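You operate a simulated robot arm through the tools that you are given. There is no shell and no other tool.

The job below is to be done with a simulated two-armed robot. You get a single attempt, and the scene is never put back.

TASK
Wipe up the spill on the flat end of the bench with the rag and put it back.

It is judged by the outcome, as a careful person would: the job done as asked, and still so three seconds after it is handed in. It fails if anything else is knocked over, pushed out of place, dropped, spilled or broken.

THE ROBOT
Two 7-joint arms with two-finger grippers on one trunk, on a base that moves. Base frame: it is fixed to the floor where the robot stands at the start and does not move with it; the origin is under the middle of the robot, x ahead of it, y to its left, z up; the surface under the hand at the start is at about z = 920. Lengths are in mm, angles in degrees, forces in N, time in s.
The left shoulder is at the start at [78, 151, 988], the right one opposite. With the tool pointing down near the work surface each hand reaches from about 100 to 760 mm from the robot's upright axis, wherever it stands, measured 20 degrees to its own side. Payload 2.54 kg a hand.
The tool frame of a hand sits at the grasp point between the pads (the TCP): z along the fingers, y along the line on which they close. The tips reach 30 mm beyond it. The gripper opens to 116 mm; its body begins 95 mm behind the TCP.
Orientation is that of the tool frame in the base frame, as a unit quaternion [x, y, z, w]. With the fingers straight down and closing along the base's y, the tool's x points along the base's -x, its y along +y and its z along -z.

THE INTERFACE
- The arms move only by the tool play_rows. It takes "left_moves", "right_moves" or both (then of equal length, played together; a hand with none holds still); each is text: rows parted by semicolons, each of 6 numbers parted by spaces: the shift along the tool's x, y, z in units of 20 mm (1.0 is 20 mm), then the turn, a rotation vector about the tool's x, y, z in units of 6 degrees (1.0 is 6 degrees). In form: tx ty tz ax ay az; .... A call has 1 to 20 rows; each row shifts and turns the commanded pose from where the row before left it, along the tool's axes as they then stand. "left_hand" and "right_hand" are, for a hand that has rows, the gripper command, from -1 (shut) to 1 (fully open), values between in proportion, set as the call begins (left out, the last holds). A call with a number of a shift or a turn outside -1 to 1 is refused whole. Each row takes 0.2 s and may step no farther than 50 mm and 8.6 degrees from the row before; otherwise, or with a gripper value out of range, the whole call is refused. Where a pose cannot be reached the arm comes as near as it can. A force on the tool above 40 N (or 10 N above the force at the start of the call, whichever is more), or a blocked arm, ends the call early, and 0.2 s more pass. Each finger travels about 72 mm/s and halts on what it meets, pressing with about 31 N; the grip force reading is that of the motor and also rises with nothing between the fingers. The clock runs only during rows and for 0.2 s after the last one: add rows that do not move to give the fingers time. It gives the time, the measured TCP pose, the force on the tool (base axes), the opening and the grip force at its end, in the units of the frame above (readings bear some noise), with the torque about the TCP (base axes, N m) and any sound that the robot's microphone picked up.
- Cameras (640 x 400 px; columns grow to the right, rows downward): "scene" is now at [169.9, 18.7, 1148.4]; the picture's right is [0.07, -1.00, 0.00], its down [-0.06, -0.00, -1.00] and it looks along [1.00, 0.07, -0.06] (base axes); focal length 246 px, centre (320, 200). "left" rides on the left gripper at [69, 15, -122] in its tool frame; the picture's right is [-0.22, 0.98, 0.00], its down [-0.83, -0.18, -0.53] and it looks along [-0.52, -0.11, 0.85] (tool axes); focal length 251 px, centre (320, 200). "right" rides on the right gripper at [69, -15, -122] in its tool frame; the picture's right is [0.21, 0.98, 0.00], its down [-0.83, 0.18, -0.53] and it looks along [-0.52, 0.11, 0.85] (tool axes); focal length 251 px, centre (320, 200). There is no depth. A picture from a camera that has moved, and an enlarged one, comes with that camera's place and axes in the base frame and with its lens. The place of the scene camera against the robot may be out by one fixed shift of up to 25 mm in any direction.
- capture(camera): a new picture of that camera. No time passes.
- slide_trunk(by): slides the trunk up (or, below 0, down) by that many mm; the arms and the scene camera ride with it, the base frame stays. It gives what a move gives, with no picture.
- drive_base(legs): drives the robot by 1 to 6 legs, each [ahead, left, turn to the left] in mm, mm and degrees, along the robot's own axes; the way and the turn of a leg run together, so that a leg with both is an arc; at most 1500 mm and 180 degrees a leg. The arms and the cameras ride along, it lands a little off, and it stops where it bumps. It gives what a move gives.
- pan_tilt(pan, tilt): turns the head with the scene camera to pan (to the left, within 80 degrees either way) and tilt (down, from -29 to 69), counted from straight ahead of the robot. It gives what a move gives.
- close_up(camera, box): a new picture of the part [left, top, right, bottom] of that camera's present view, enlarged. No time passes.
- hand_in(): hands the job in; it is judged then, once.

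Nothing tells you exact positions but the pictures and the camera data. Unless the task says otherwise, let go and move clear before handing in.

The tools are called after "Request:" as a command line: name --argument value ..., lists and objects as JSON in quotes. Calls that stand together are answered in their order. play_rows: Moves the arms, as the interface text tells. Its arguments: {"type":"object","properties":{"left_moves":{"type":"string"},"left_hand":{"type":"number"},"right_moves":{"type":"string"},"right_hand":{"type":"number"}},"required":[]} The other tools are called the same way: slide_trunk (by) moves the trunk up or down; drive_base (legs) drives the base; pan_tilt (pan, tilt) turns the head that bears the scene camera; capture (camera) takes a picture; close_up (camera, box) takes an enlarged picture of a part of a camera's view; hand_in () hands the job in.

At the start:

```text
t: 0.0
left_tcp_pos: [413.9, 245.7, 1163.9]
left_tool_rot: [0.0, 1.0, 0.0, 0.0]
left_wrist_force: [-0.3, 0.1, -0.2]
left_moment: [-0.03, -0.02, -0.01]
left_width: 115.9
left_gripper_force: 0.0
right_tcp_pos: [396.4, -94.5, 1147.3]
right_tool_rot: [-0.001, 1.0, 0.0, 0.0]
right_wrist_force: [0.0, 0.1, 0.4]
right_moment: [0.02, 0.0, -0.01]
right_width: 115.9
right_gripper_force: 0.0
trunk travel left (down, up): [-225.0, 64.0]
robot x, y, heading: [1.7, 2.4, -0.1]
head pan, tilt (commanded): [4.2, 3.5]
```

scene: 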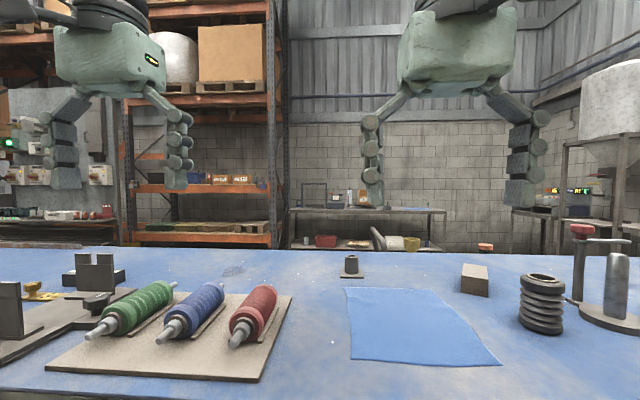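
right: 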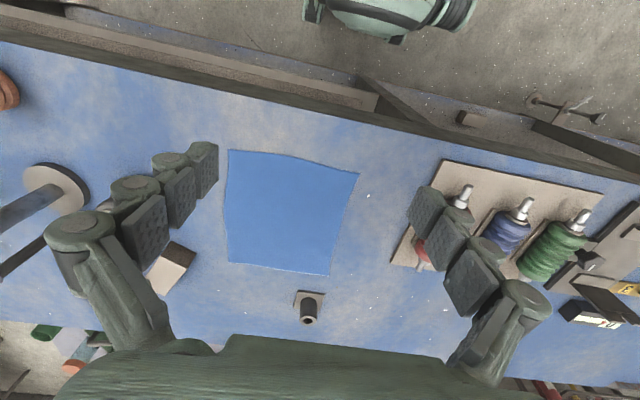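
left: 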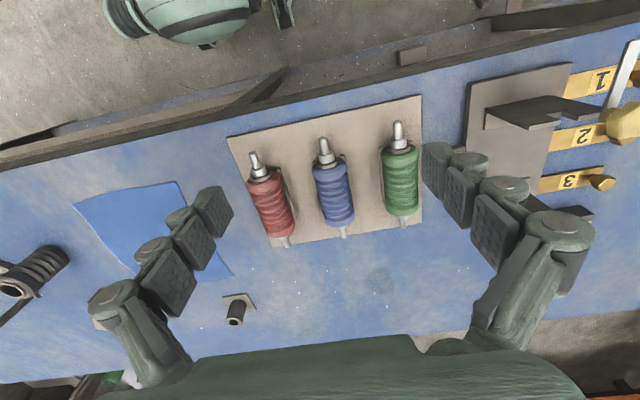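

I see a bench with a blue cloth-like sheet right of centre, a tray of spindles to the left, and a faint dark smudge behind the tray. I'll look around in more detail first before moving anything.

Request:
pan_tilt --pan 0 --tilt 35

Request:
close_up --camera "left" --box '[200, 200, 520, 400]'

Request:
close_up --camera "right" --box '[160, 120, 480, 320]'

Request:
capture --camera "scene"

```text
t: 1.0
left_tcp_pos: [413.8, 246.1, 1163.4]
left_tool_rot: [0.0, 1.0, 0.0, 0.0]
left_wrist_force: [0.3, 0.0, 0.4]
left_moment: [0.0, -0.03, 0.0]
left_width: 116.0
left_gripper_force: 0.1
right_tcp_pos: [397.1, -93.1, 1147.5]
right_tool_rot: [0.001, 1.0, -0.001, 0.001]
right_wrist_force: [0.2, 0.1, -1.0]
right_moment: [0.0, -0.03, -0.03]
right_width: 116.1
right_gripper_force: 0.2
trunk travel left (down, up): [-225.0, 64.0]
robot x, y, heading: [1.7, 1.0, -0.0]
head pan, tilt (commanded): [0.0, 35.0]
```

```text
2.00 times, centred on (360, 300) of left
camera zoom: at [345.3, 260.3, 1282.4], right [0.21, 0.98, 0.0], down [0.83, -0.18, 0.53], along [0.52, -0.11, -0.85], focal length 503 px, centre (240, 0)
```

zoom: 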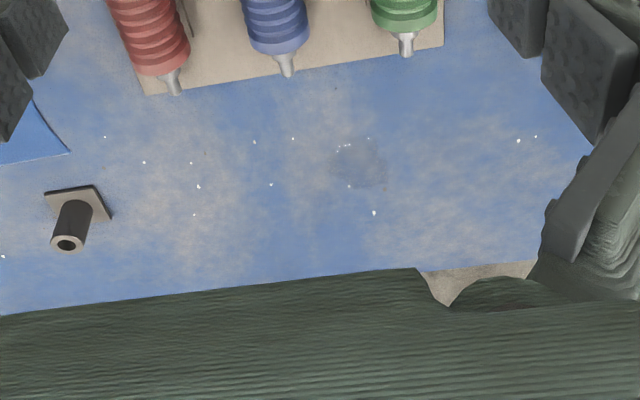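

```text
2.00 times, centred on (320, 220) of right
camera zoom: at [328.1, -108.6, 1268.9], right [-0.21, 0.98, 0.0], down [0.83, 0.18, 0.53], along [0.52, 0.11, -0.85], focal length 503 px, centre (320, 160)
```

zoom: 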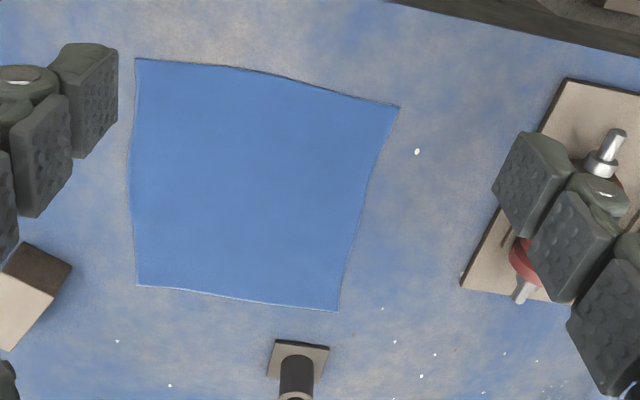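

```text
taken
camera scene: at [166.9, 12.0, 1097.9], right [0.0, -1.0, 0.0], down [-0.57, 0.0, -0.82], along [0.82, 0.0, -0.57], focal length 246 px, centre (320, 200)
```

scene: 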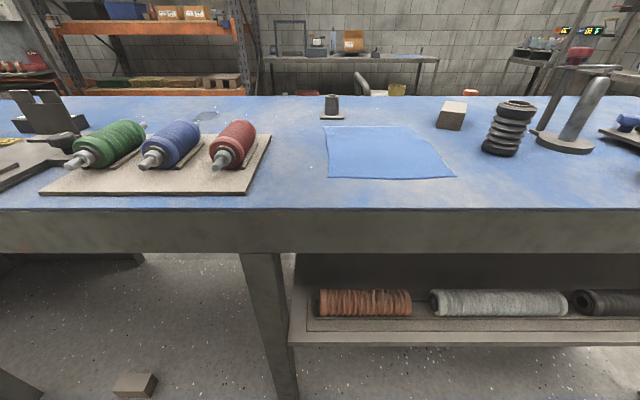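

The blue sheet looks like a flat cloth, and the only possible spill so far is a faint dark patch behind the spindle tray. I'll pan the head to both sides to find the bench's ends and check for another rag or spill.

Request:
pan_tilt --pan 50 --tilt 25

Request:
capture --camera "scene"

Request:
pan_tilt --pan -50 --tilt 25

Request:
capture --camera "scene"

```text
t: 2.1
left_tcp_pos: [413.3, 247.1, 1163.5]
left_tool_rot: [0.0, 1.0, 0.0, 0.0]
left_wrist_force: [0.3, -0.1, 0.1]
left_moment: [0.01, 0.01, -0.04]
left_width: 116.1
left_gripper_force: 0.1
right_tcp_pos: [396.2, -93.4, 1148.0]
right_tool_rot: [-0.001, 1.0, 0.0, 0.0]
right_wrist_force: [0.2, -0.2, 0.4]
right_moment: [0.0, -0.02, 0.0]
right_width: 115.8
right_gripper_force: 0.1
trunk travel left (down, up): [-225.0, 64.0]
robot x, y, heading: [-1.8, -3.7, 0.2]
head pan, tilt (commanded): [50.0, 25.0]
```

```text
taken
camera scene: at [138.1, 82.5, 1113.6], right [0.77, -0.64, 0.0], down [-0.27, -0.32, -0.91], along [0.58, 0.69, -0.42], focal length 246 px, centre (320, 200)
```

scene: 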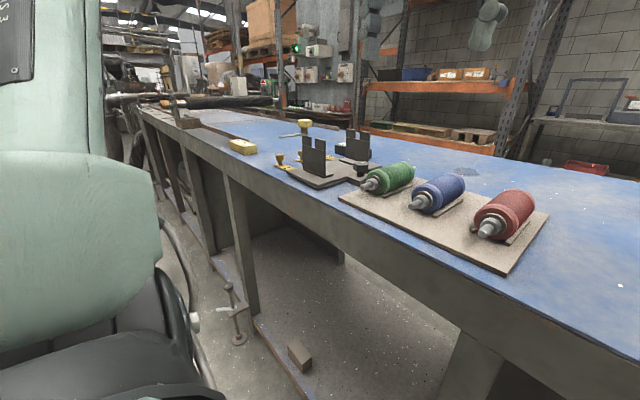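

```text
t: 3.9
left_tcp_pos: [414.9, 246.2, 1162.7]
left_tool_rot: [0.0, 1.0, 0.0, 0.0]
left_wrist_force: [0.3, 0.0, 0.2]
left_moment: [0.0, -0.02, 0.01]
left_width: 116.1
left_gripper_force: 0.1
right_tcp_pos: [396.6, -93.6, 1148.2]
right_tool_rot: [-0.001, 1.0, 0.0, -0.001]
right_wrist_force: [0.6, 1.5, 0.0]
right_moment: [-0.02, 0.02, -0.01]
right_width: 115.5
right_gripper_force: 0.1
trunk travel left (down, up): [-225.0, 64.0]
robot x, y, heading: [-1.3, -1.2, -0.2]
head pan, tilt (commanded): [-50.0, 25.0]
```

```text
taken
camera scene: at [138.1, -58.5, 1113.6], right [-0.77, -0.64, 0.0], down [-0.27, 0.32, -0.91], along [0.58, -0.69, -0.42], focal length 246 px, centre (320, 200)
```

scene: 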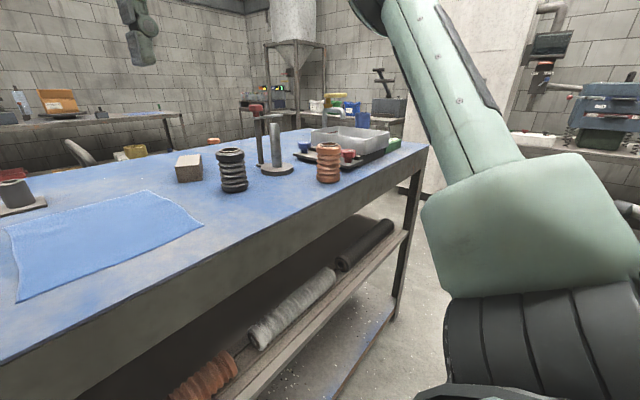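

The bench runs long to the left, and the right end holds a tray of tools. I'll take enlarged views of both ends to see where the flat end is and where the spill and rag are.

Request:
close_up --camera "scene" --box '[220, 80, 440, 220]'

Request:
close_up --camera "scene" --box '[0, 140, 240, 300]'

Request:
pan_tilt --pan 65 --tilt 15

Request:
close_up --camera "scene" --box '[120, 50, 440, 250]'

Request:
close_up --camera "scene" --box '[340, 50, 640, 250]'

```text
2.86 times, centred on (330, 150) of scene
camera zoom: at [138.1, -58.5, 1113.6], right [-0.77, -0.64, 0.0], down [-0.27, 0.32, -0.91], along [0.58, -0.69, -0.42], focal length 703 px, centre (291, 343)
```

zoom: 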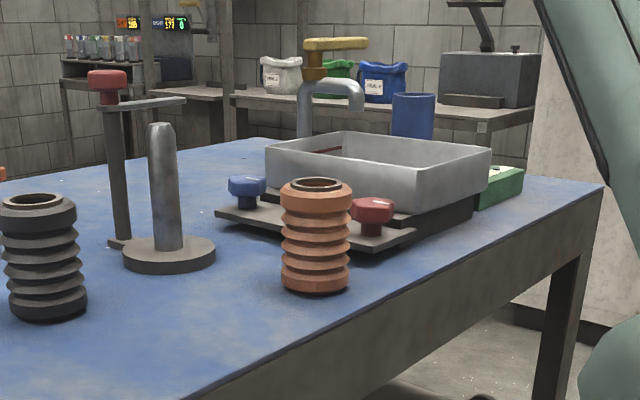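

```text
2.50 times, centred on (120, 220) of scene
camera zoom: at [138.1, -58.5, 1113.6], right [-0.77, -0.64, 0.0], down [-0.27, 0.32, -0.91], along [0.58, -0.69, -0.42], focal length 615 px, centre (820, 150)
```

zoom: 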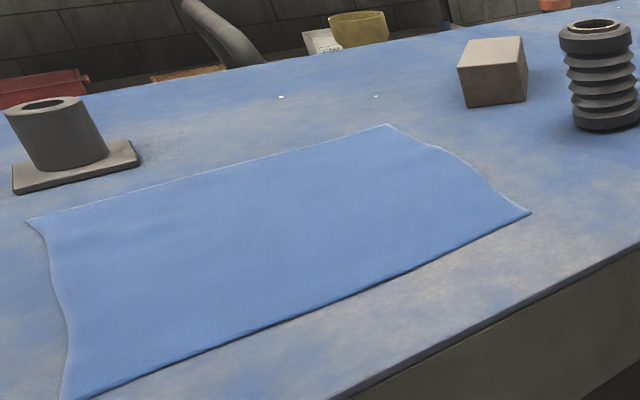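

```text
t: 5.8
left_tcp_pos: [414.1, 245.1, 1164.1]
left_tool_rot: [0.001, 1.0, -0.001, 0.0]
left_wrist_force: [-1.0, -0.4, 0.7]
left_moment: [0.03, 0.02, 0.0]
left_width: 116.1
left_gripper_force: 0.1
right_tcp_pos: [397.0, -93.3, 1148.3]
right_tool_rot: [0.0, 1.0, 0.0, 0.0]
right_wrist_force: [-0.4, 0.8, 0.1]
right_moment: [-0.02, -0.01, -0.01]
right_width: 115.9
right_gripper_force: 0.0
trunk travel left (down, up): [-225.0, 64.0]
robot x, y, heading: [-1.8, 2.5, -0.0]
head pan, tilt (commanded): [65.0, 15.0]
```

```text
2.00 times, centred on (280, 150) of scene
camera zoom: at [118.3, 96.6, 1129.8], right [0.91, -0.42, 0.0], down [-0.11, -0.23, -0.97], along [0.41, 0.88, -0.26], focal length 492 px, centre (400, 300)
```

zoom: 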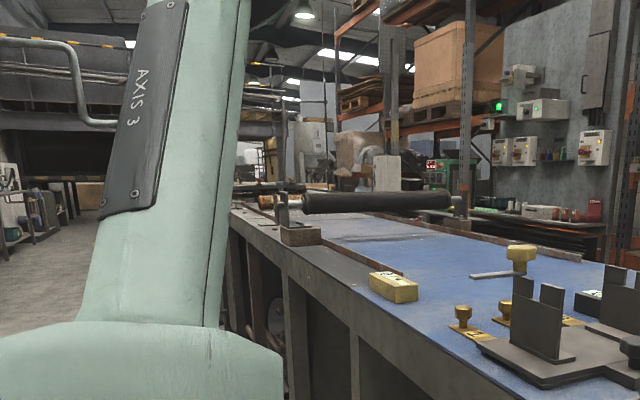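

```text
2.00 times, centred on (490, 150) of scene
camera zoom: at [118.3, 96.6, 1129.8], right [0.91, -0.42, 0.0], down [-0.11, -0.23, -0.97], along [0.41, 0.88, -0.26], focal length 492 px, centre (-20, 300)
```

zoom: 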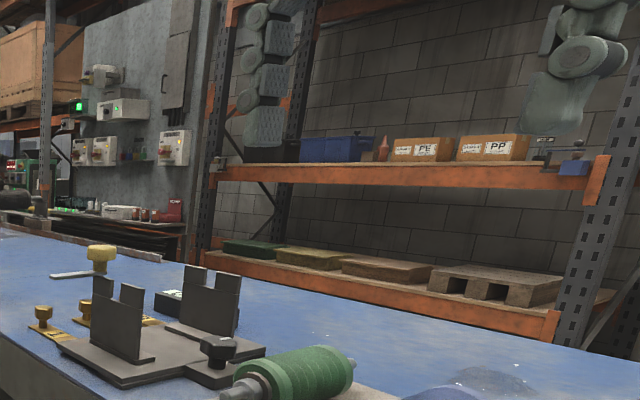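

The best spill candidate is the dark, damp-looking patch at about (797, 296, 920); the rag looks like the flat blue cloth at x 482–715, y −210 to −10. I'll look closely at both, and at the robot's clearance to the bench.

Request:
pan_tilt --pan 22 --tilt 15

Request:
close_up --camera "scene" --box '[230, 180, 390, 280]'

Request:
capture --camera "scene"

Request:
pan_tilt --pan -10 --tilt 15

Request:
close_up --camera "scene" --box '[200, 180, 440, 330]'

Request:
pan_tilt --pan 0 --tilt 69

Request:
capture --camera "scene"

```text
t: 7.0
left_tcp_pos: [414.4, 246.1, 1163.2]
left_tool_rot: [-0.001, 1.0, 0.0, 0.001]
left_wrist_force: [-0.4, -0.7, 0.4]
left_moment: [-0.01, -0.04, -0.01]
left_width: 116.0
left_gripper_force: 0.1
right_tcp_pos: [396.2, -93.6, 1147.4]
right_tool_rot: [0.0, 1.0, -0.001, 0.0]
right_wrist_force: [0.0, -1.1, -0.2]
right_moment: [0.0, 0.0, 0.0]
right_width: 116.1
right_gripper_force: 0.1
trunk travel left (down, up): [-225.0, 64.0]
robot x, y, heading: [1.0, 0.8, -0.2]
head pan, tilt (commanded): [22.0, 15.0]
```

```text
4.00 times, centred on (310, 230) of scene
camera zoom: at [165.4, 47.1, 1129.9], right [0.38, -0.93, 0.0], down [-0.24, -0.1, -0.97], along [0.9, 0.36, -0.26], focal length 984 px, centre (360, 80)
```

zoom: 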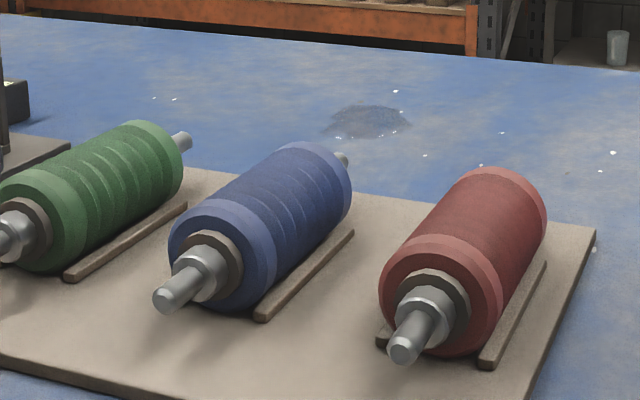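

```text
taken
camera scene: at [165.4, 47.1, 1129.9], right [0.38, -0.93, 0.0], down [-0.24, -0.1, -0.97], along [0.9, 0.36, -0.26], focal length 246 px, centre (320, 200)
```

scene: 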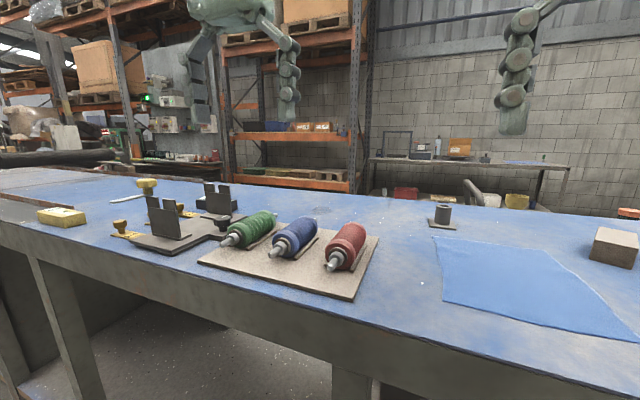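

```text
t: 7.9
left_tcp_pos: [414.0, 245.4, 1161.8]
left_tool_rot: [0.0, 1.0, 0.0, 0.0]
left_wrist_force: [-0.3, 0.5, 0.5]
left_moment: [0.03, -0.01, -0.04]
left_width: 115.8
left_gripper_force: 0.0
right_tcp_pos: [397.8, -92.9, 1148.4]
right_tool_rot: [0.0, 1.0, 0.001, 0.0]
right_wrist_force: [0.8, -0.3, 0.4]
right_moment: [-0.02, 0.01, 0.0]
right_width: 116.0
right_gripper_force: 0.0
trunk travel left (down, up): [-225.0, 64.0]
robot x, y, heading: [-1.3, 0.8, -0.1]
head pan, tilt (commanded): [-10.0, 15.0]
```

```text
2.67 times, centred on (320, 255) of scene
camera zoom: at [170.8, -4.1, 1129.9], right [-0.17, -0.98, 0.0], down [-0.25, 0.04, -0.97], along [0.95, -0.17, -0.26], focal length 656 px, centre (320, 53)
```

zoom: 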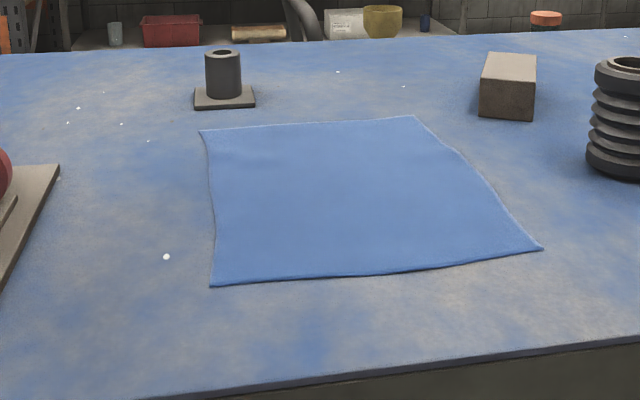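

```text
t: 9.2
left_tcp_pos: [414.5, 245.7, 1164.1]
left_tool_rot: [0.0, 1.0, 0.0, 0.0]
left_wrist_force: [0.8, 0.5, -0.3]
left_moment: [0.02, 0.03, 0.04]
left_width: 116.0
left_gripper_force: 0.1
right_tcp_pos: [396.9, -94.3, 1146.4]
right_tool_rot: [0.0, 1.0, 0.0, 0.0]
right_wrist_force: [0.1, -0.7, 0.4]
right_moment: [0.01, 0.0, 0.01]
right_width: 116.2
right_gripper_force: 0.0
trunk travel left (down, up): [-225.0, 64.0]
robot x, y, heading: [0.9, 0.5, 0.0]
head pan, tilt (commanded): [0.0, 68.8]
```

```text
taken
camera scene: at [134.8, 12.0, 1054.2], right [0.0, -1.0, 0.0], down [-0.93, 0.0, -0.36], along [0.36, 0.0, -0.93], focal length 246 px, centre (320, 200)
```

scene: 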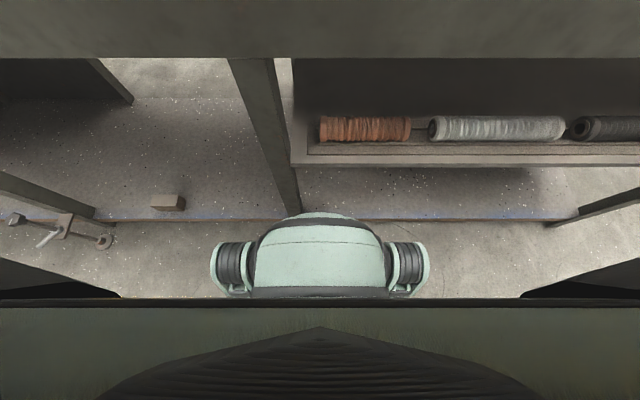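

The patch behind the spindles, dark with wet glints, is the spill at about (797, 296). The smooth blue cloth is the rag. The left arm can reach both (tilted for the spill), so I'll first move the right hand out to the right, then bring the left hand over the rag's left edge.

Request:
play_rows --right_moves "0.2 -1 0 0 0 0;0.2 -1 0 0 0 0;0.2 -1 0 0 0 0;0.2 -1 0 0 0 0;0.2 -1 0 0 0 0;0.2 -1 0 0 0 0;0.2 -1 0 0 0 0;0.2 -1 0 0 0 0;0.2 -1 0 0 0 0;0.2 -1 0 0 0 0;0.2 -1 0 0 0 0;0.2 -1 0 0 0 0"

Request:
play_rows --left_moves "-0.6 -1 0 0 0 0;-0.6 -1 0 0 0 0;-0.6 -1 0 0 0 0;-0.6 -1 0 0 0 0;-0.6 -1 0 0 0 0;-0.6 -1 0 0 0 0;-0.6 -1 0 0 0 0;-0.6 -1 0 0 0 0;-0.6 -1 0 0 0 0;-0.6 -1 0 0 0 0;-0.6 -1 0 0 0 0;-0.6 -1 0 0 0 0;-0.6 -1 0 0 0 0;-0.6 -1 0 0 0 0;-0.6 -0.5 0 0 0 0"

Request:
capture --camera "left"

Request:
pan_tilt --pan 0 --tilt 25

Request:
capture --camera "scene"

```text
t: 11.8
left_tcp_pos: [413.3, 247.3, 1162.7]
left_tool_rot: [0.0, 1.0, 0.0, 0.0]
left_wrist_force: [0.4, 0.0, 0.1]
left_moment: [0.0, 0.0, -0.01]
left_width: 116.0
left_gripper_force: 0.1
right_tcp_pos: [374.1, -310.6, 1125.4]
right_tool_rot: [0.0, 1.0, 0.0, 0.0]
right_wrist_force: [-0.4, -0.3, -1.0]
right_moment: [0.04, -0.04, 0.01]
right_width: 116.1
right_gripper_force: 0.1
right hand out of reach, approached as far as the arm can: row 10, 11, 12
trunk travel left (down, up): [-225.0, 64.0]
robot x, y, heading: [-1.7, 0.8, 0.4]
head pan, tilt (commanded): [0.0, 68.8]
```

```text
t: 14.9
left_tcp_pos: [487.1, 127.1, 1073.7]
left_tool_rot: [0.0, 1.0, 0.0, 0.0]
left_wrist_force: [-0.5, -0.3, 0.9]
left_moment: [-0.02, -0.01, -0.02]
left_width: 115.9
left_gripper_force: 0.1
left hand out of reach, approached as far as the arm can: row 4, 5, 6, 7, 8, 9, 10, 11, 12, 13, 14, 15
right_tcp_pos: [374.3, -309.5, 1125.0]
right_tool_rot: [0.0, 1.0, 0.001, 0.0]
right_wrist_force: [0.6, -0.2, -0.2]
right_moment: [0.05, -0.02, 0.01]
right_width: 116.1
right_gripper_force: 0.0
trunk travel left (down, up): [-225.0, 64.0]
robot x, y, heading: [-4.7, -0.1, -0.1]
head pan, tilt (commanded): [0.0, 68.8]
```

```text
taken
camera left: at [418.7, 141.8, 1193.1], right [0.21, 0.98, 0.0], down [0.83, -0.18, 0.53], along [0.52, -0.11, -0.85], focal length 251 px, centre (320, 200)
```

left: 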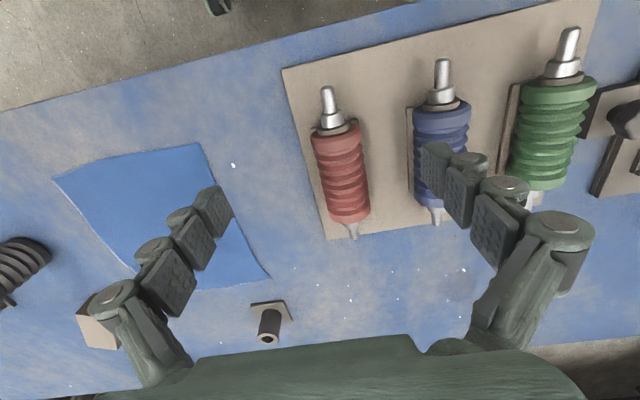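

```text
t: 16.1
left_tcp_pos: [487.1, 127.3, 1075.0]
left_tool_rot: [-0.001, 1.0, 0.0, 0.001]
left_wrist_force: [0.6, -0.4, 0.3]
left_moment: [-0.01, 0.03, 0.02]
left_width: 115.8
left_gripper_force: 0.0
right_tcp_pos: [374.1, -309.9, 1124.8]
right_tool_rot: [0.0, 1.0, 0.0, 0.001]
right_wrist_force: [0.3, 0.0, -0.6]
right_moment: [0.0, 0.01, -0.01]
right_width: 115.9
right_gripper_force: 0.1
trunk travel left (down, up): [-225.0, 64.0]
robot x, y, heading: [-2.4, 0.3, 0.2]
head pan, tilt (commanded): [0.0, 25.0]
```

```text
taken
camera scene: at [170.9, 12.0, 1113.5], right [0.0, -1.0, 0.0], down [-0.42, 0.0, -0.91], along [0.91, 0.0, -0.42], focal length 246 px, centre (320, 200)
```

scene: 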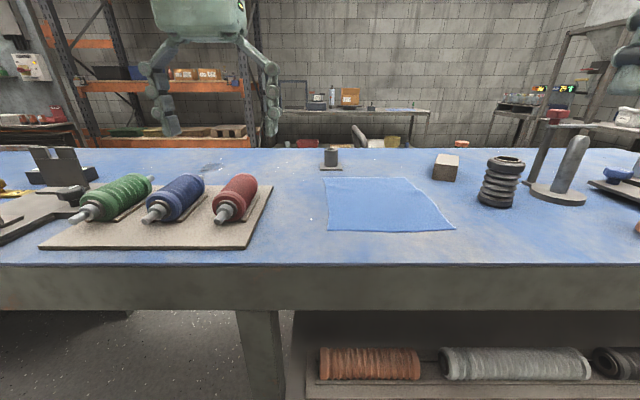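

The left hand stopped short because the reach shrinks when the hand is high and straight down. I'll raise the trunk and take a small test step down to see how the commanded pose stands.

Request:
slide_trunk --by 60

Request:
play_rows --left_moves "0 0 0.5 0 0 0"

```text
t: 17.1
left_tcp_pos: [487.3, 126.9, 1133.2]
left_tool_rot: [-0.001, 1.0, -0.001, 0.0]
left_wrist_force: [0.5, -0.6, 0.0]
left_moment: [0.02, 0.0, -0.02]
left_width: 116.1
left_gripper_force: 0.2
right_tcp_pos: [374.2, -310.6, 1184.9]
right_tool_rot: [0.0, 1.0, 0.001, 0.001]
right_wrist_force: [-0.1, -0.3, 0.6]
right_moment: [0.02, 0.02, 0.01]
right_width: 115.8
right_gripper_force: 0.0
trunk travel left (down, up): [-285.0, 4.0]
robot x, y, heading: [-1.2, -2.9, -0.1]
head pan, tilt (commanded): [0.0, 25.0]
```

```text
t: 17.5
left_tcp_pos: [486.8, 127.7, 1123.2]
left_tool_rot: [0.0, 1.0, 0.0, 0.0]
left_wrist_force: [0.7, 0.3, -1.0]
left_moment: [0.02, 0.0, -0.05]
left_width: 116.1
left_gripper_force: 0.0
right_tcp_pos: [374.1, -310.4, 1185.9]
right_tool_rot: [-0.001, 1.0, 0.0, 0.001]
right_wrist_force: [0.2, 0.2, -0.2]
right_moment: [-0.03, 0.01, -0.01]
right_width: 115.8
right_gripper_force: 0.1
trunk travel left (down, up): [-285.0, 4.0]
robot x, y, heading: [-0.8, 1.5, 0.1]
head pan, tilt (commanded): [0.0, 25.0]
```

The commanded pose restarts from where the arm really is, so I can proceed in short legs. I'll carry on toward the rag's left edge, staying above the red spindle.

Request:
play_rows --left_moves "-0.6 -0.95 0.22 0 0 0;-0.6 -0.95 0.22 0 0 0;-0.6 -0.95 0.22 0 0 0;-0.6 -0.95 0.22 0 0 0;-0.6 -0.95 0.22 0 0 0;-0.6 -0.95 0.22 0 0 0;-0.6 -0.95 0.22 0 0 0;-0.6 -0.95 0.22 0 0 0;-0.6 -0.95 0.22 0 0 0"

```text
t: 19.5
left_tcp_pos: [497.2, 119.1, 1102.3]
left_tool_rot: [0.0, 1.0, 0.001, 0.0]
left_wrist_force: [-0.3, 0.2, -0.8]
left_moment: [-0.01, -0.01, 0.01]
left_width: 116.3
left_gripper_force: 0.1
left hand out of reach, approached as far as the arm can: row 1, 2, 3, 4, 5, 6, 7, 8, 9
right_tcp_pos: [375.0, -309.6, 1185.3]
right_tool_rot: [-0.001, 1.0, 0.0, 0.001]
right_wrist_force: [0.6, 0.0, 0.9]
right_moment: [-0.01, 0.02, 0.0]
right_width: 116.0
right_gripper_force: 0.1
trunk travel left (down, up): [-285.0, 4.0]
robot x, y, heading: [0.8, 1.7, -0.1]
head pan, tilt (commanded): [0.0, 25.0]
```

The limit seems to come from holding the fingers straight down while high. I'll tilt the fingers forward about 30 degrees and try again.

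Request:
play_rows --left_moves "0 0 0 0 -1 0;0 0 0 0 -1 0;0 0 0 0 -1 0;0 0 0 0 -1 0;0 0 0 0 -1 0"

```text
t: 20.7
left_tcp_pos: [498.6, 118.9, 1101.4]
left_tool_rot: [0.0, 0.966, -0.002, 0.26]
left_wrist_force: [0.3, 0.7, -0.2]
left_moment: [-0.02, -0.03, 0.02]
left_width: 116.0
left_gripper_force: 0.0
right_tcp_pos: [373.7, -310.5, 1185.9]
right_tool_rot: [0.0, 1.0, 0.001, 0.001]
right_wrist_force: [0.2, 0.7, 0.6]
right_moment: [0.0, -0.03, 0.02]
right_width: 116.3
right_gripper_force: 0.1
trunk travel left (down, up): [-285.0, 4.0]
robot x, y, heading: [0.7, -1.1, -0.1]
head pan, tilt (commanded): [0.0, 25.0]
```

Now at a 30° forward tilt. I'll move across toward the rag's left edge again, in the tilted tool axes.

Request:
play_rows --left_moves "-0.184 -0.91 0.37 0 0 0;-0.184 -0.91 0.37 0 0 0;-0.184 -0.91 0.37 0 0 0;-0.184 -0.91 0.37 0 0 0;-0.184 -0.91 0.37 0 0 0;-0.184 -0.91 0.37 0 0 0;-0.184 -0.91 0.37 0 0 0;-0.184 -0.91 0.37 0 0 0;-0.184 -0.91 0.37 0 0 0"

Request:
capture --camera "left"

Request:
capture --camera "scene"

```text
t: 22.7
left_tcp_pos: [517.0, 64.8, 1088.3]
left_tool_rot: [0.001, 0.966, 0.0, 0.258]
left_wrist_force: [0.4, -0.4, 0.4]
left_moment: [0.02, -0.04, -0.01]
left_width: 116.0
left_gripper_force: 0.1
left hand out of reach, approached as far as the arm can: row 4, 5, 6, 7, 8, 9
right_tcp_pos: [374.1, -310.6, 1185.9]
right_tool_rot: [0.0, 1.0, 0.0, 0.001]
right_wrist_force: [0.3, 0.8, -0.4]
right_moment: [0.0, 0.0, 0.03]
right_width: 116.2
right_gripper_force: 0.1
trunk travel left (down, up): [-285.0, 4.0]
robot x, y, heading: [-1.3, -1.5, -0.1]
head pan, tilt (commanded): [0.0, 25.0]
```

```text
taken
camera left: at [397.7, 79.7, 1156.0], right [0.19, 0.98, 0.11], down [0.45, -0.18, 0.88], along [0.87, -0.12, -0.47], focal length 251 px, centre (320, 200)
```

left: 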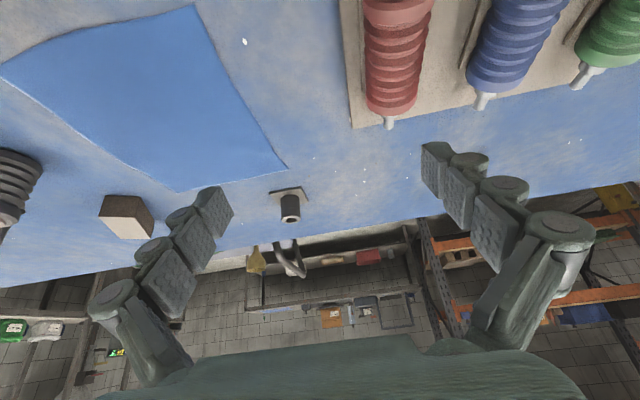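

```text
taken
camera scene: at [170.9, 12.0, 1173.6], right [0.0, -1.0, 0.0], down [-0.42, 0.0, -0.91], along [0.91, 0.0, -0.42], focal length 246 px, centre (320, 200)
```

scene: 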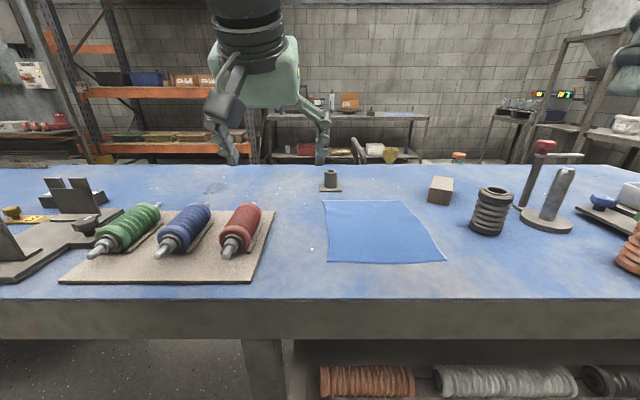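

The left arm is limited across the body, so I'll likely need to drive right for the rag. First I'll test how far the left arm reaches toward the spill from here, with the tilt.

Request:
play_rows --left_moves "-0.715 0.89 0.68 0 0 0;-0.715 0.89 0.68 0 0 0;-0.715 0.89 0.68 0 0 0;-0.715 0.89 0.68 0 0 0;-0.715 0.89 0.68 0 0 0;-0.715 0.89 0.68 0 0 0;-0.715 0.89 0.68 0 0 0;-0.715 0.89 0.68 0 0 0;-0.715 0.89 0.68 0 0 0;-0.715 0.89 0.68 0 0 0;-0.715 0.89 0.68 0 0 0;-0.715 0.89 0.68 0 0 0;-0.715 0.89 0.68 0 0 0"

Request:
capture --camera "left"

```text
t: 25.5
left_tcp_pos: [768.5, 297.6, 1026.0]
left_tool_rot: [0.0, 0.966, 0.0, 0.259]
left_wrist_force: [-0.3, -0.3, 0.4]
left_moment: [-0.02, -0.01, -0.03]
left_width: 116.1
left_gripper_force: 0.1
right_tcp_pos: [374.4, -309.5, 1185.8]
right_tool_rot: [0.0, 1.0, 0.0, -0.002]
right_wrist_force: [0.0, 0.2, -0.2]
right_moment: [-0.03, 0.02, 0.01]
right_width: 116.0
right_gripper_force: 0.1
trunk travel left (down, up): [-285.0, 4.0]
robot x, y, heading: [-2.0, -0.0, 0.1]
head pan, tilt (commanded): [0.0, 25.0]
```

```text
taken
camera left: at [647.8, 312.6, 1096.1], right [0.19, 0.98, 0.11], down [0.45, -0.18, 0.88], along [0.87, -0.12, -0.47], focal length 251 px, centre (320, 200)
```

left: 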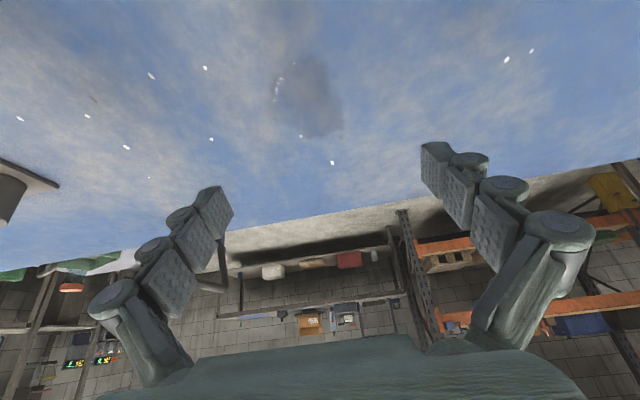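

The arm reaches the spill from here at a 30° tilt. The spill spans roughly x 754–840, y 262–322; I'll enlarge it to be sure of its shape.

Request:
close_up --camera "left" --box '[200, 20, 420, 170]'

Request:
pan_tilt --pan -60 --tilt 69

Request:
capture --camera "scene"

Request:
pan_tilt --pan 60 --tilt 69

Request:
capture --camera "scene"

```text
2.67 times, centred on (310, 95) of left
camera zoom: at [647.8, 312.6, 1096.1], right [0.19, 0.98, 0.11], down [0.45, -0.18, 0.88], along [0.87, -0.12, -0.47], focal length 670 px, centre (347, 480)
```

zoom: 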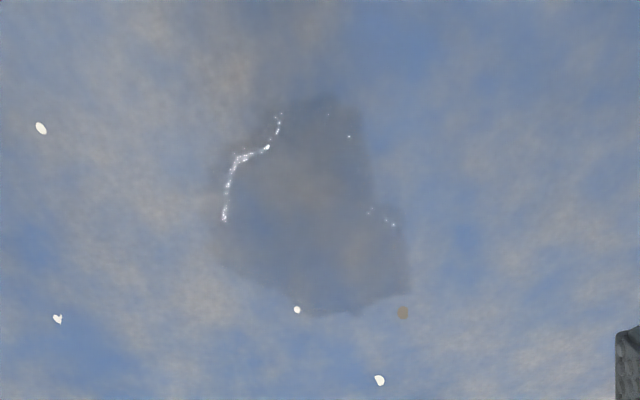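

```text
t: 26.8
left_tcp_pos: [767.6, 297.9, 1027.6]
left_tool_rot: [0.0, 0.966, 0.0, 0.259]
left_wrist_force: [0.0, 0.8, -0.4]
left_moment: [0.04, 0.02, 0.0]
left_width: 116.1
left_gripper_force: 0.1
right_tcp_pos: [375.1, -311.0, 1187.1]
right_tool_rot: [0.001, 1.0, 0.001, 0.002]
right_wrist_force: [0.6, 0.4, 0.2]
right_moment: [0.01, -0.03, -0.01]
right_width: 116.0
right_gripper_force: 0.0
trunk travel left (down, up): [-285.0, 4.0]
robot x, y, heading: [1.5, 1.9, -0.1]
head pan, tilt (commanded): [-60.0, 68.8]
```

```text
taken
camera scene: at [106.8, -36.4, 1114.2], right [-0.87, -0.5, 0.0], down [-0.47, 0.81, -0.36], along [0.18, -0.31, -0.93], focal length 246 px, centre (320, 200)
```

scene: 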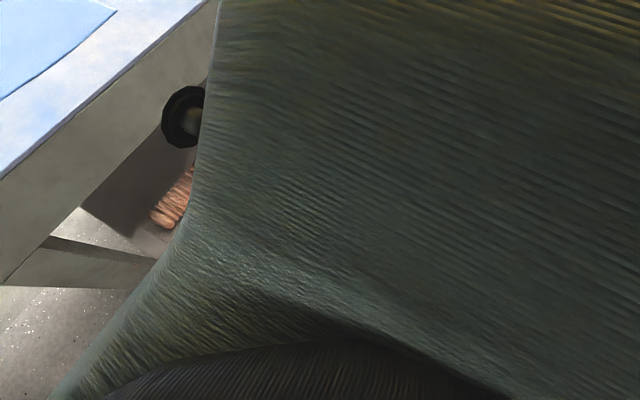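

```text
t: 28.8
left_tcp_pos: [767.6, 297.8, 1028.2]
left_tool_rot: [-0.001, 0.966, 0.0, 0.258]
left_wrist_force: [0.1, -0.1, -0.1]
left_moment: [0.01, 0.02, 0.01]
left_width: 115.7
left_gripper_force: 0.1
right_tcp_pos: [375.5, -310.3, 1185.1]
right_tool_rot: [0.0, 1.0, 0.0, 0.0]
right_wrist_force: [0.0, 0.6, -0.3]
right_moment: [0.0, -0.01, -0.03]
right_width: 116.0
right_gripper_force: 0.0
trunk travel left (down, up): [-285.0, 4.0]
robot x, y, heading: [-5.1, -2.5, 0.1]
head pan, tilt (commanded): [60.0, 68.8]
```

```text
taken
camera scene: at [106.8, 60.4, 1114.2], right [0.87, -0.5, 0.0], down [-0.47, -0.81, -0.36], along [0.18, 0.31, -0.93], focal length 246 px, centre (320, 200)
```

scene: 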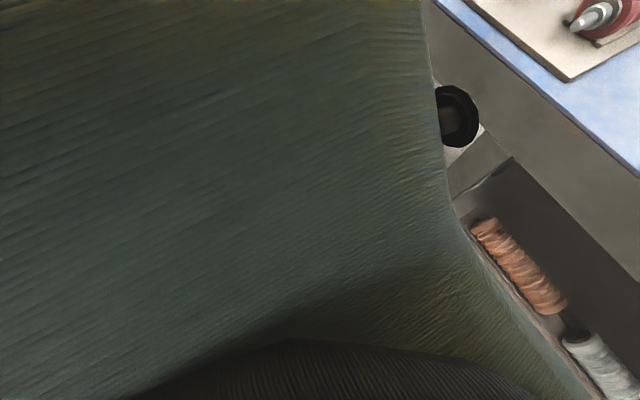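

That's clearly the spill: a wet patch with a shiny rim. Before driving sideways, I'll measure how close the base front is to the bench leg from this new camera height.

Request:
pan_tilt --pan 0 --tilt 69

Request:
capture --camera "scene"

Request:
close_up --camera "scene" --box '[200, 120, 440, 270]'

```text
t: 30.1
left_tcp_pos: [767.5, 297.4, 1027.5]
left_tool_rot: [0.0, 0.966, 0.0, 0.259]
left_wrist_force: [1.2, 0.1, -0.1]
left_moment: [0.03, -0.01, 0.02]
left_width: 116.2
left_gripper_force: 0.1
right_tcp_pos: [374.0, -309.6, 1184.8]
right_tool_rot: [0.001, 1.0, 0.0, 0.0]
right_wrist_force: [0.2, -0.8, 0.9]
right_moment: [0.01, 0.0, -0.02]
right_width: 116.2
right_gripper_force: 0.1
trunk travel left (down, up): [-285.0, 4.0]
robot x, y, heading: [-1.3, 4.3, 0.2]
head pan, tilt (commanded): [0.0, 68.8]
```

```text
taken
camera scene: at [134.7, 12.1, 1114.2], right [0.0, -1.0, 0.0], down [-0.93, 0.0, -0.36], along [0.36, 0.0, -0.93], focal length 246 px, centre (320, 200)
```

scene: 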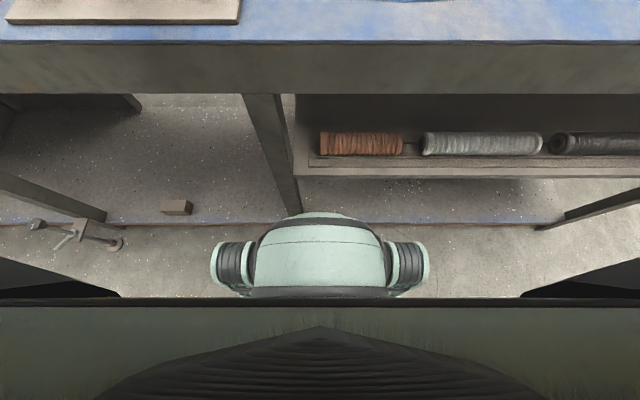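

```text
2.67 times, centred on (320, 195) of scene
camera zoom: at [134.7, 12.1, 1114.2], right [0.0, -1.0, 0.0], down [-0.93, 0.0, -0.36], along [0.36, 0.0, -0.93], focal length 656 px, centre (320, 213)
```

zoom: 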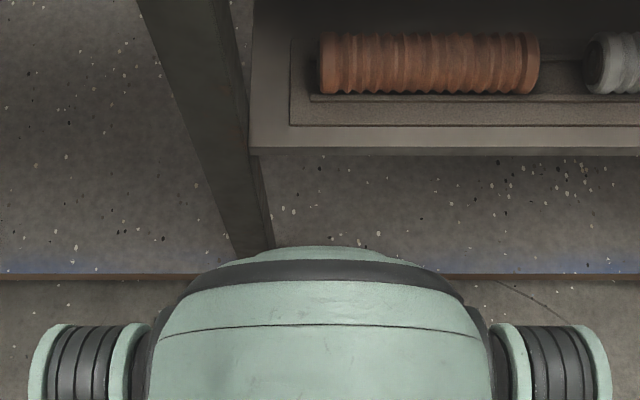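

The visible dome rides with the trunk, so it isn't the base; driving sideways should be clear of the leg. I'll raise and retract the left hand, then back off slightly and shift right so the rag sits on the left arm's side.

Request:
play_rows --left_moves "0.68 -0.775 -0.95 0 0 0;0.68 -0.775 -0.95 0 0 0;0.68 -0.775 -0.95 0 0 0;0.68 -0.775 -0.95 0 0 0;0.68 -0.775 -0.95 0 0 0;0.68 -0.775 -0.95 0 0 0"

Request:
drive_base --legs '[[-40, 0, 0], [0, -250, 0]]'

Request:
pan_tilt --pan 15 --tilt 30

Request:
capture --camera "scene"

Request:
capture --camera "left"

```text
t: 31.5
left_tcp_pos: [640.9, 203.6, 1086.4]
left_tool_rot: [0.0, 0.966, 0.0, 0.26]
left_wrist_force: [0.1, 1.1, 0.0]
left_moment: [-0.03, -0.03, -0.02]
left_width: 116.2
left_gripper_force: 0.2
right_tcp_pos: [374.0, -310.3, 1186.2]
right_tool_rot: [0.0, 1.0, 0.001, 0.001]
right_wrist_force: [-0.1, -0.7, -0.4]
right_moment: [-0.01, 0.02, -0.01]
right_width: 116.1
right_gripper_force: 0.0
trunk travel left (down, up): [-285.0, 4.0]
robot x, y, heading: [4.2, -1.6, 0.0]
head pan, tilt (commanded): [0.0, 68.8]
```

```text
t: 34.9
left_tcp_pos: [601.2, -44.8, 1087.2]
left_tool_rot: [0.001, 0.966, 0.0, 0.259]
left_wrist_force: [-0.3, -0.5, 0.1]
left_moment: [-0.02, 0.0, -0.02]
left_width: 115.8
left_gripper_force: 0.1
right_tcp_pos: [333.8, -556.9, 1185.1]
right_tool_rot: [0.001, 1.0, 0.001, 0.0]
right_wrist_force: [0.1, 0.9, -1.2]
right_moment: [0.03, 0.01, 0.04]
right_width: 116.0
right_gripper_force: 0.1
trunk travel left (down, up): [-285.0, 4.0]
robot x, y, heading: [-38.3, -248.2, -0.2]
head pan, tilt (commanded): [0.0, 68.8]
```

```text
t: 36.0
left_tcp_pos: [600.8, -43.6, 1086.8]
left_tool_rot: [0.001, 0.966, 0.0, 0.259]
left_wrist_force: [-0.4, 0.7, -0.2]
left_moment: [-0.02, 0.0, -0.01]
left_width: 115.9
left_gripper_force: 0.1
right_tcp_pos: [333.4, -558.1, 1185.0]
right_tool_rot: [0.0, 1.0, 0.0, 0.0]
right_wrist_force: [-0.3, -0.3, 1.0]
right_moment: [0.04, -0.02, -0.04]
right_width: 116.0
right_gripper_force: 0.0
trunk travel left (down, up): [-285.0, 4.0]
robot x, y, heading: [-40.5, -246.4, -0.0]
head pan, tilt (commanded): [15.0, 30.0]
```

```text
taken
camera scene: at [125.9, -212.3, 1165.6], right [0.26, -0.97, 0.0], down [-0.48, -0.13, -0.87], along [0.84, 0.22, -0.5], focal length 246 px, centre (320, 200)
```

scene: 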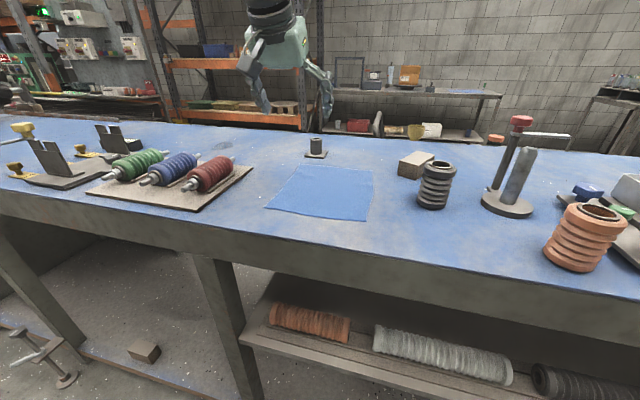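

```text
taken
camera left: at [480.6, -30.0, 1155.2], right [0.19, 0.98, 0.11], down [0.45, -0.18, 0.88], along [0.87, -0.12, -0.47], focal length 251 px, centre (320, 200)
```

left: 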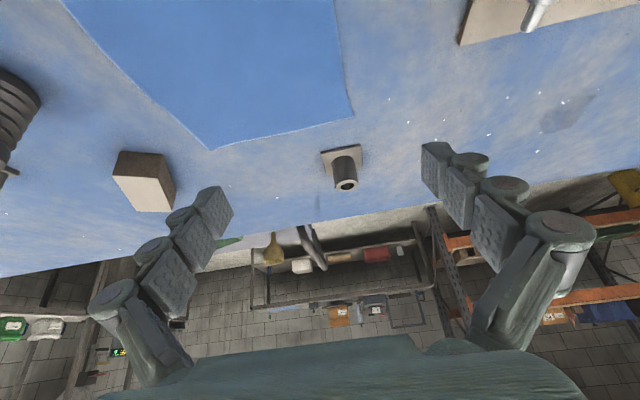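

The rag's far corners are at about (716, −8) and (717, −203), matching my estimates. I'll lower the left hand over its left part and straighten the fingers.

Request:
play_rows --left_moves "0.435 -0.31 0.753 0 0 0;0.435 -0.31 0.753 0 0 0;0.435 -0.31 0.753 0 0 0;0.435 -0.31 0.753 0 0 0;0.435 -0.31 0.753 0 0 0;0 0 0 0 1 0;0 0 0 0 1 0;0 0 0 0 1 0;0 0 0 0 1 0;0 0 0 0 1 0"

Request:
capture --camera "left"

Request:
play_rows --left_moves "0 0 0 0 0 0;0 0 0 0 0 0;0 0 0 0 0 0;0 0 0 0 0 0" --left_hand 0.1

Request:
capture --camera "left"

```text
t: 38.2
left_tcp_pos: [583.0, -60.8, 996.6]
left_tool_rot: [0.001, 1.0, -0.001, 0.0]
left_wrist_force: [0.3, -1.2, 0.9]
left_moment: [-0.02, -0.01, 0.01]
left_width: 116.3
left_gripper_force: 0.1
left hand out of reach, approached as far as the arm can: row 9, 10
right_tcp_pos: [333.5, -557.1, 1185.8]
right_tool_rot: [0.0, 1.0, -0.001, 0.001]
right_wrist_force: [0.3, -0.1, 0.5]
right_moment: [0.0, -0.02, -0.02]
right_width: 115.9
right_gripper_force: 0.0
trunk travel left (down, up): [-285.0, 4.0]
robot x, y, heading: [-41.6, -249.8, -0.1]
head pan, tilt (commanded): [15.0, 30.0]
```

```text
taken
camera left: at [514.4, -45.9, 1114.8], right [0.22, 0.98, 0.0], down [0.83, -0.18, 0.53], along [0.52, -0.12, -0.85], focal length 251 px, centre (320, 200)
```

left: 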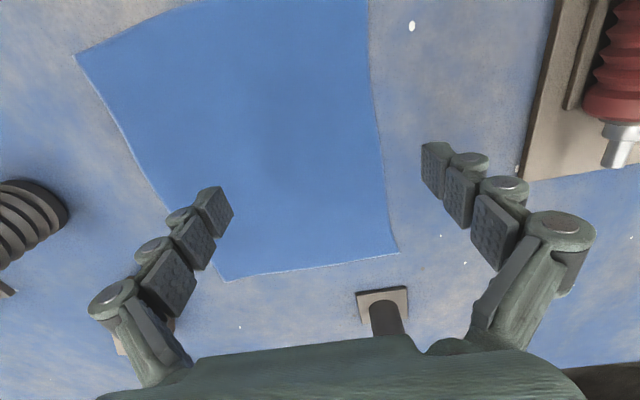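

```text
t: 39.2
left_tcp_pos: [582.6, -60.3, 995.2]
left_tool_rot: [0.001, 1.0, -0.001, 0.0]
left_wrist_force: [0.3, 0.4, -0.8]
left_moment: [-0.03, -0.04, -0.02]
left_width: 63.7
left_gripper_force: 0.0
right_tcp_pos: [334.0, -558.7, 1185.7]
right_tool_rot: [0.001, 1.0, 0.0, 0.0]
right_wrist_force: [0.7, -0.9, -0.2]
right_moment: [0.03, -0.04, -0.01]
right_width: 116.2
right_gripper_force: 0.0
trunk travel left (down, up): [-285.0, 4.0]
robot x, y, heading: [-38.6, -249.2, -0.1]
head pan, tilt (commanded): [15.0, 30.0]
```

```text
taken
camera left: at [514.6, -46.4, 1114.7], right [0.22, 0.98, 0.0], down [0.82, -0.18, 0.54], along [0.52, -0.12, -0.84], focal length 251 px, centre (320, 200)
```

left: 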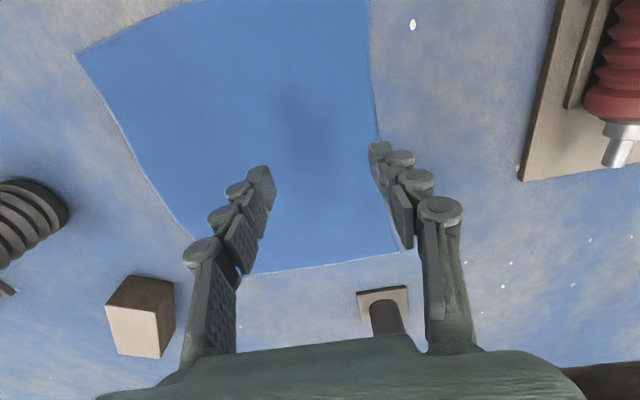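

The fingers are open to 64 mm over the rag's left part. I'll lower to just above the cloth and check.

Request:
play_rows --left_moves "-0.3 -0.25 0.6 0 0 0;-0.3 -0.25 0.6 0 0 0;0 0 0.7 0 0 0"

Request:
capture --camera "left"

Request:
close_up --camera "scene" --box '[220, 80, 420, 230]'

```text
t: 40.0
left_tcp_pos: [585.6, -64.2, 955.7]
left_tool_rot: [0.001, 1.0, -0.001, 0.0]
left_wrist_force: [-0.6, -0.5, -0.2]
left_moment: [0.02, 0.03, 0.01]
left_width: 63.9
left_gripper_force: 0.1
left hand out of reach, approached as far as the arm can: row 1, 2
right_tcp_pos: [334.0, -557.4, 1185.5]
right_tool_rot: [0.002, 1.0, 0.0, 0.001]
right_wrist_force: [-0.6, -0.8, 0.6]
right_moment: [0.02, 0.01, -0.03]
right_width: 116.2
right_gripper_force: 0.1
trunk travel left (down, up): [-285.0, 4.0]
robot x, y, heading: [-41.9, -246.1, -0.2]
head pan, tilt (commanded): [15.0, 30.0]
```

```text
taken
camera left: at [517.5, -49.7, 1075.7], right [0.22, 0.98, 0.0], down [0.83, -0.18, 0.53], along [0.52, -0.12, -0.85], focal length 251 px, centre (320, 200)
```

left: 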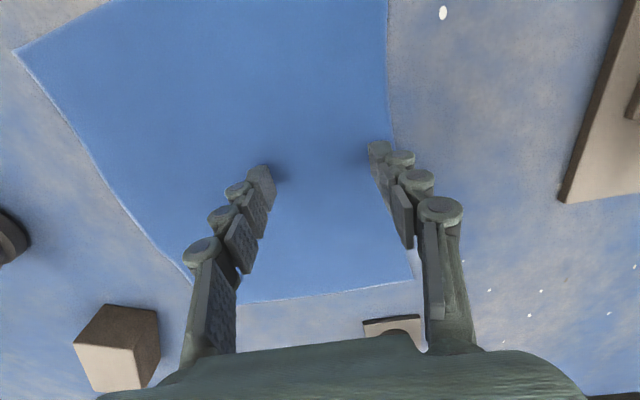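

```text
2.67 times, centred on (320, 155) of scene
camera zoom: at [125.9, -212.2, 1165.7], right [0.26, -0.97, 0.0], down [-0.48, -0.13, -0.87], along [0.84, 0.22, -0.5], focal length 656 px, centre (320, 320)
```

zoom: 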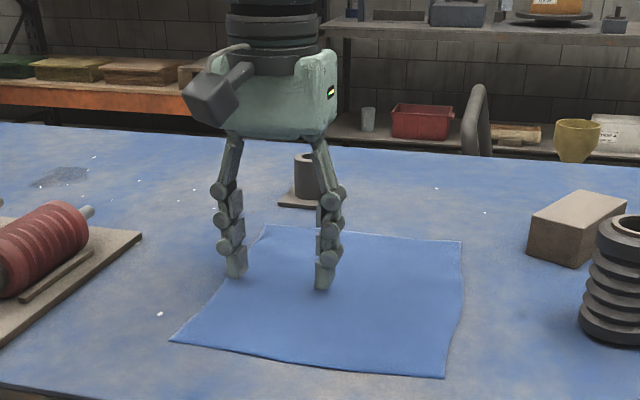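

The fingertips sit just above the cloth near its left edge. I'll lower in small steps until I feel contact.

Request:
play_rows --left_moves "0 0 0.15 0 0 0;0 0 0.1 0 0 0"

Request:
play_rows --left_moves "0 0 0.1 0 0 0"

```text
t: 40.6
left_tcp_pos: [585.9, -65.2, 950.8]
left_tool_rot: [0.002, 1.0, 0.001, -0.001]
left_wrist_force: [0.1, 0.5, 0.0]
left_moment: [0.01, 0.01, -0.04]
left_width: 63.9
left_gripper_force: 0.1
right_tcp_pos: [334.5, -558.2, 1185.7]
right_tool_rot: [0.001, 1.0, 0.0, 0.001]
right_wrist_force: [-0.7, 0.1, -0.3]
right_moment: [0.02, 0.0, -0.01]
right_width: 116.1
right_gripper_force: 0.0
trunk travel left (down, up): [-285.0, 4.0]
robot x, y, heading: [-40.6, -244.6, -0.1]
head pan, tilt (commanded): [15.0, 30.0]
```

```text
t: 41.0
left_tcp_pos: [586.2, -64.5, 949.5]
left_tool_rot: [0.0, 1.0, 0.0, 0.001]
left_wrist_force: [0.7, 0.1, 3.6]
left_moment: [0.07, 0.04, -0.01]
left_width: 64.3
left_gripper_force: 0.1
right_tcp_pos: [333.7, -558.5, 1186.2]
right_tool_rot: [0.0, 1.0, 0.001, 0.001]
right_wrist_force: [-0.7, 0.4, -0.1]
right_moment: [-0.03, 0.0, -0.01]
right_width: 115.7
right_gripper_force: 0.1
trunk travel left (down, up): [-285.0, 4.0]
robot x, y, heading: [-39.9, -249.1, -0.2]
head pan, tilt (commanded): [15.0, 30.0]
```

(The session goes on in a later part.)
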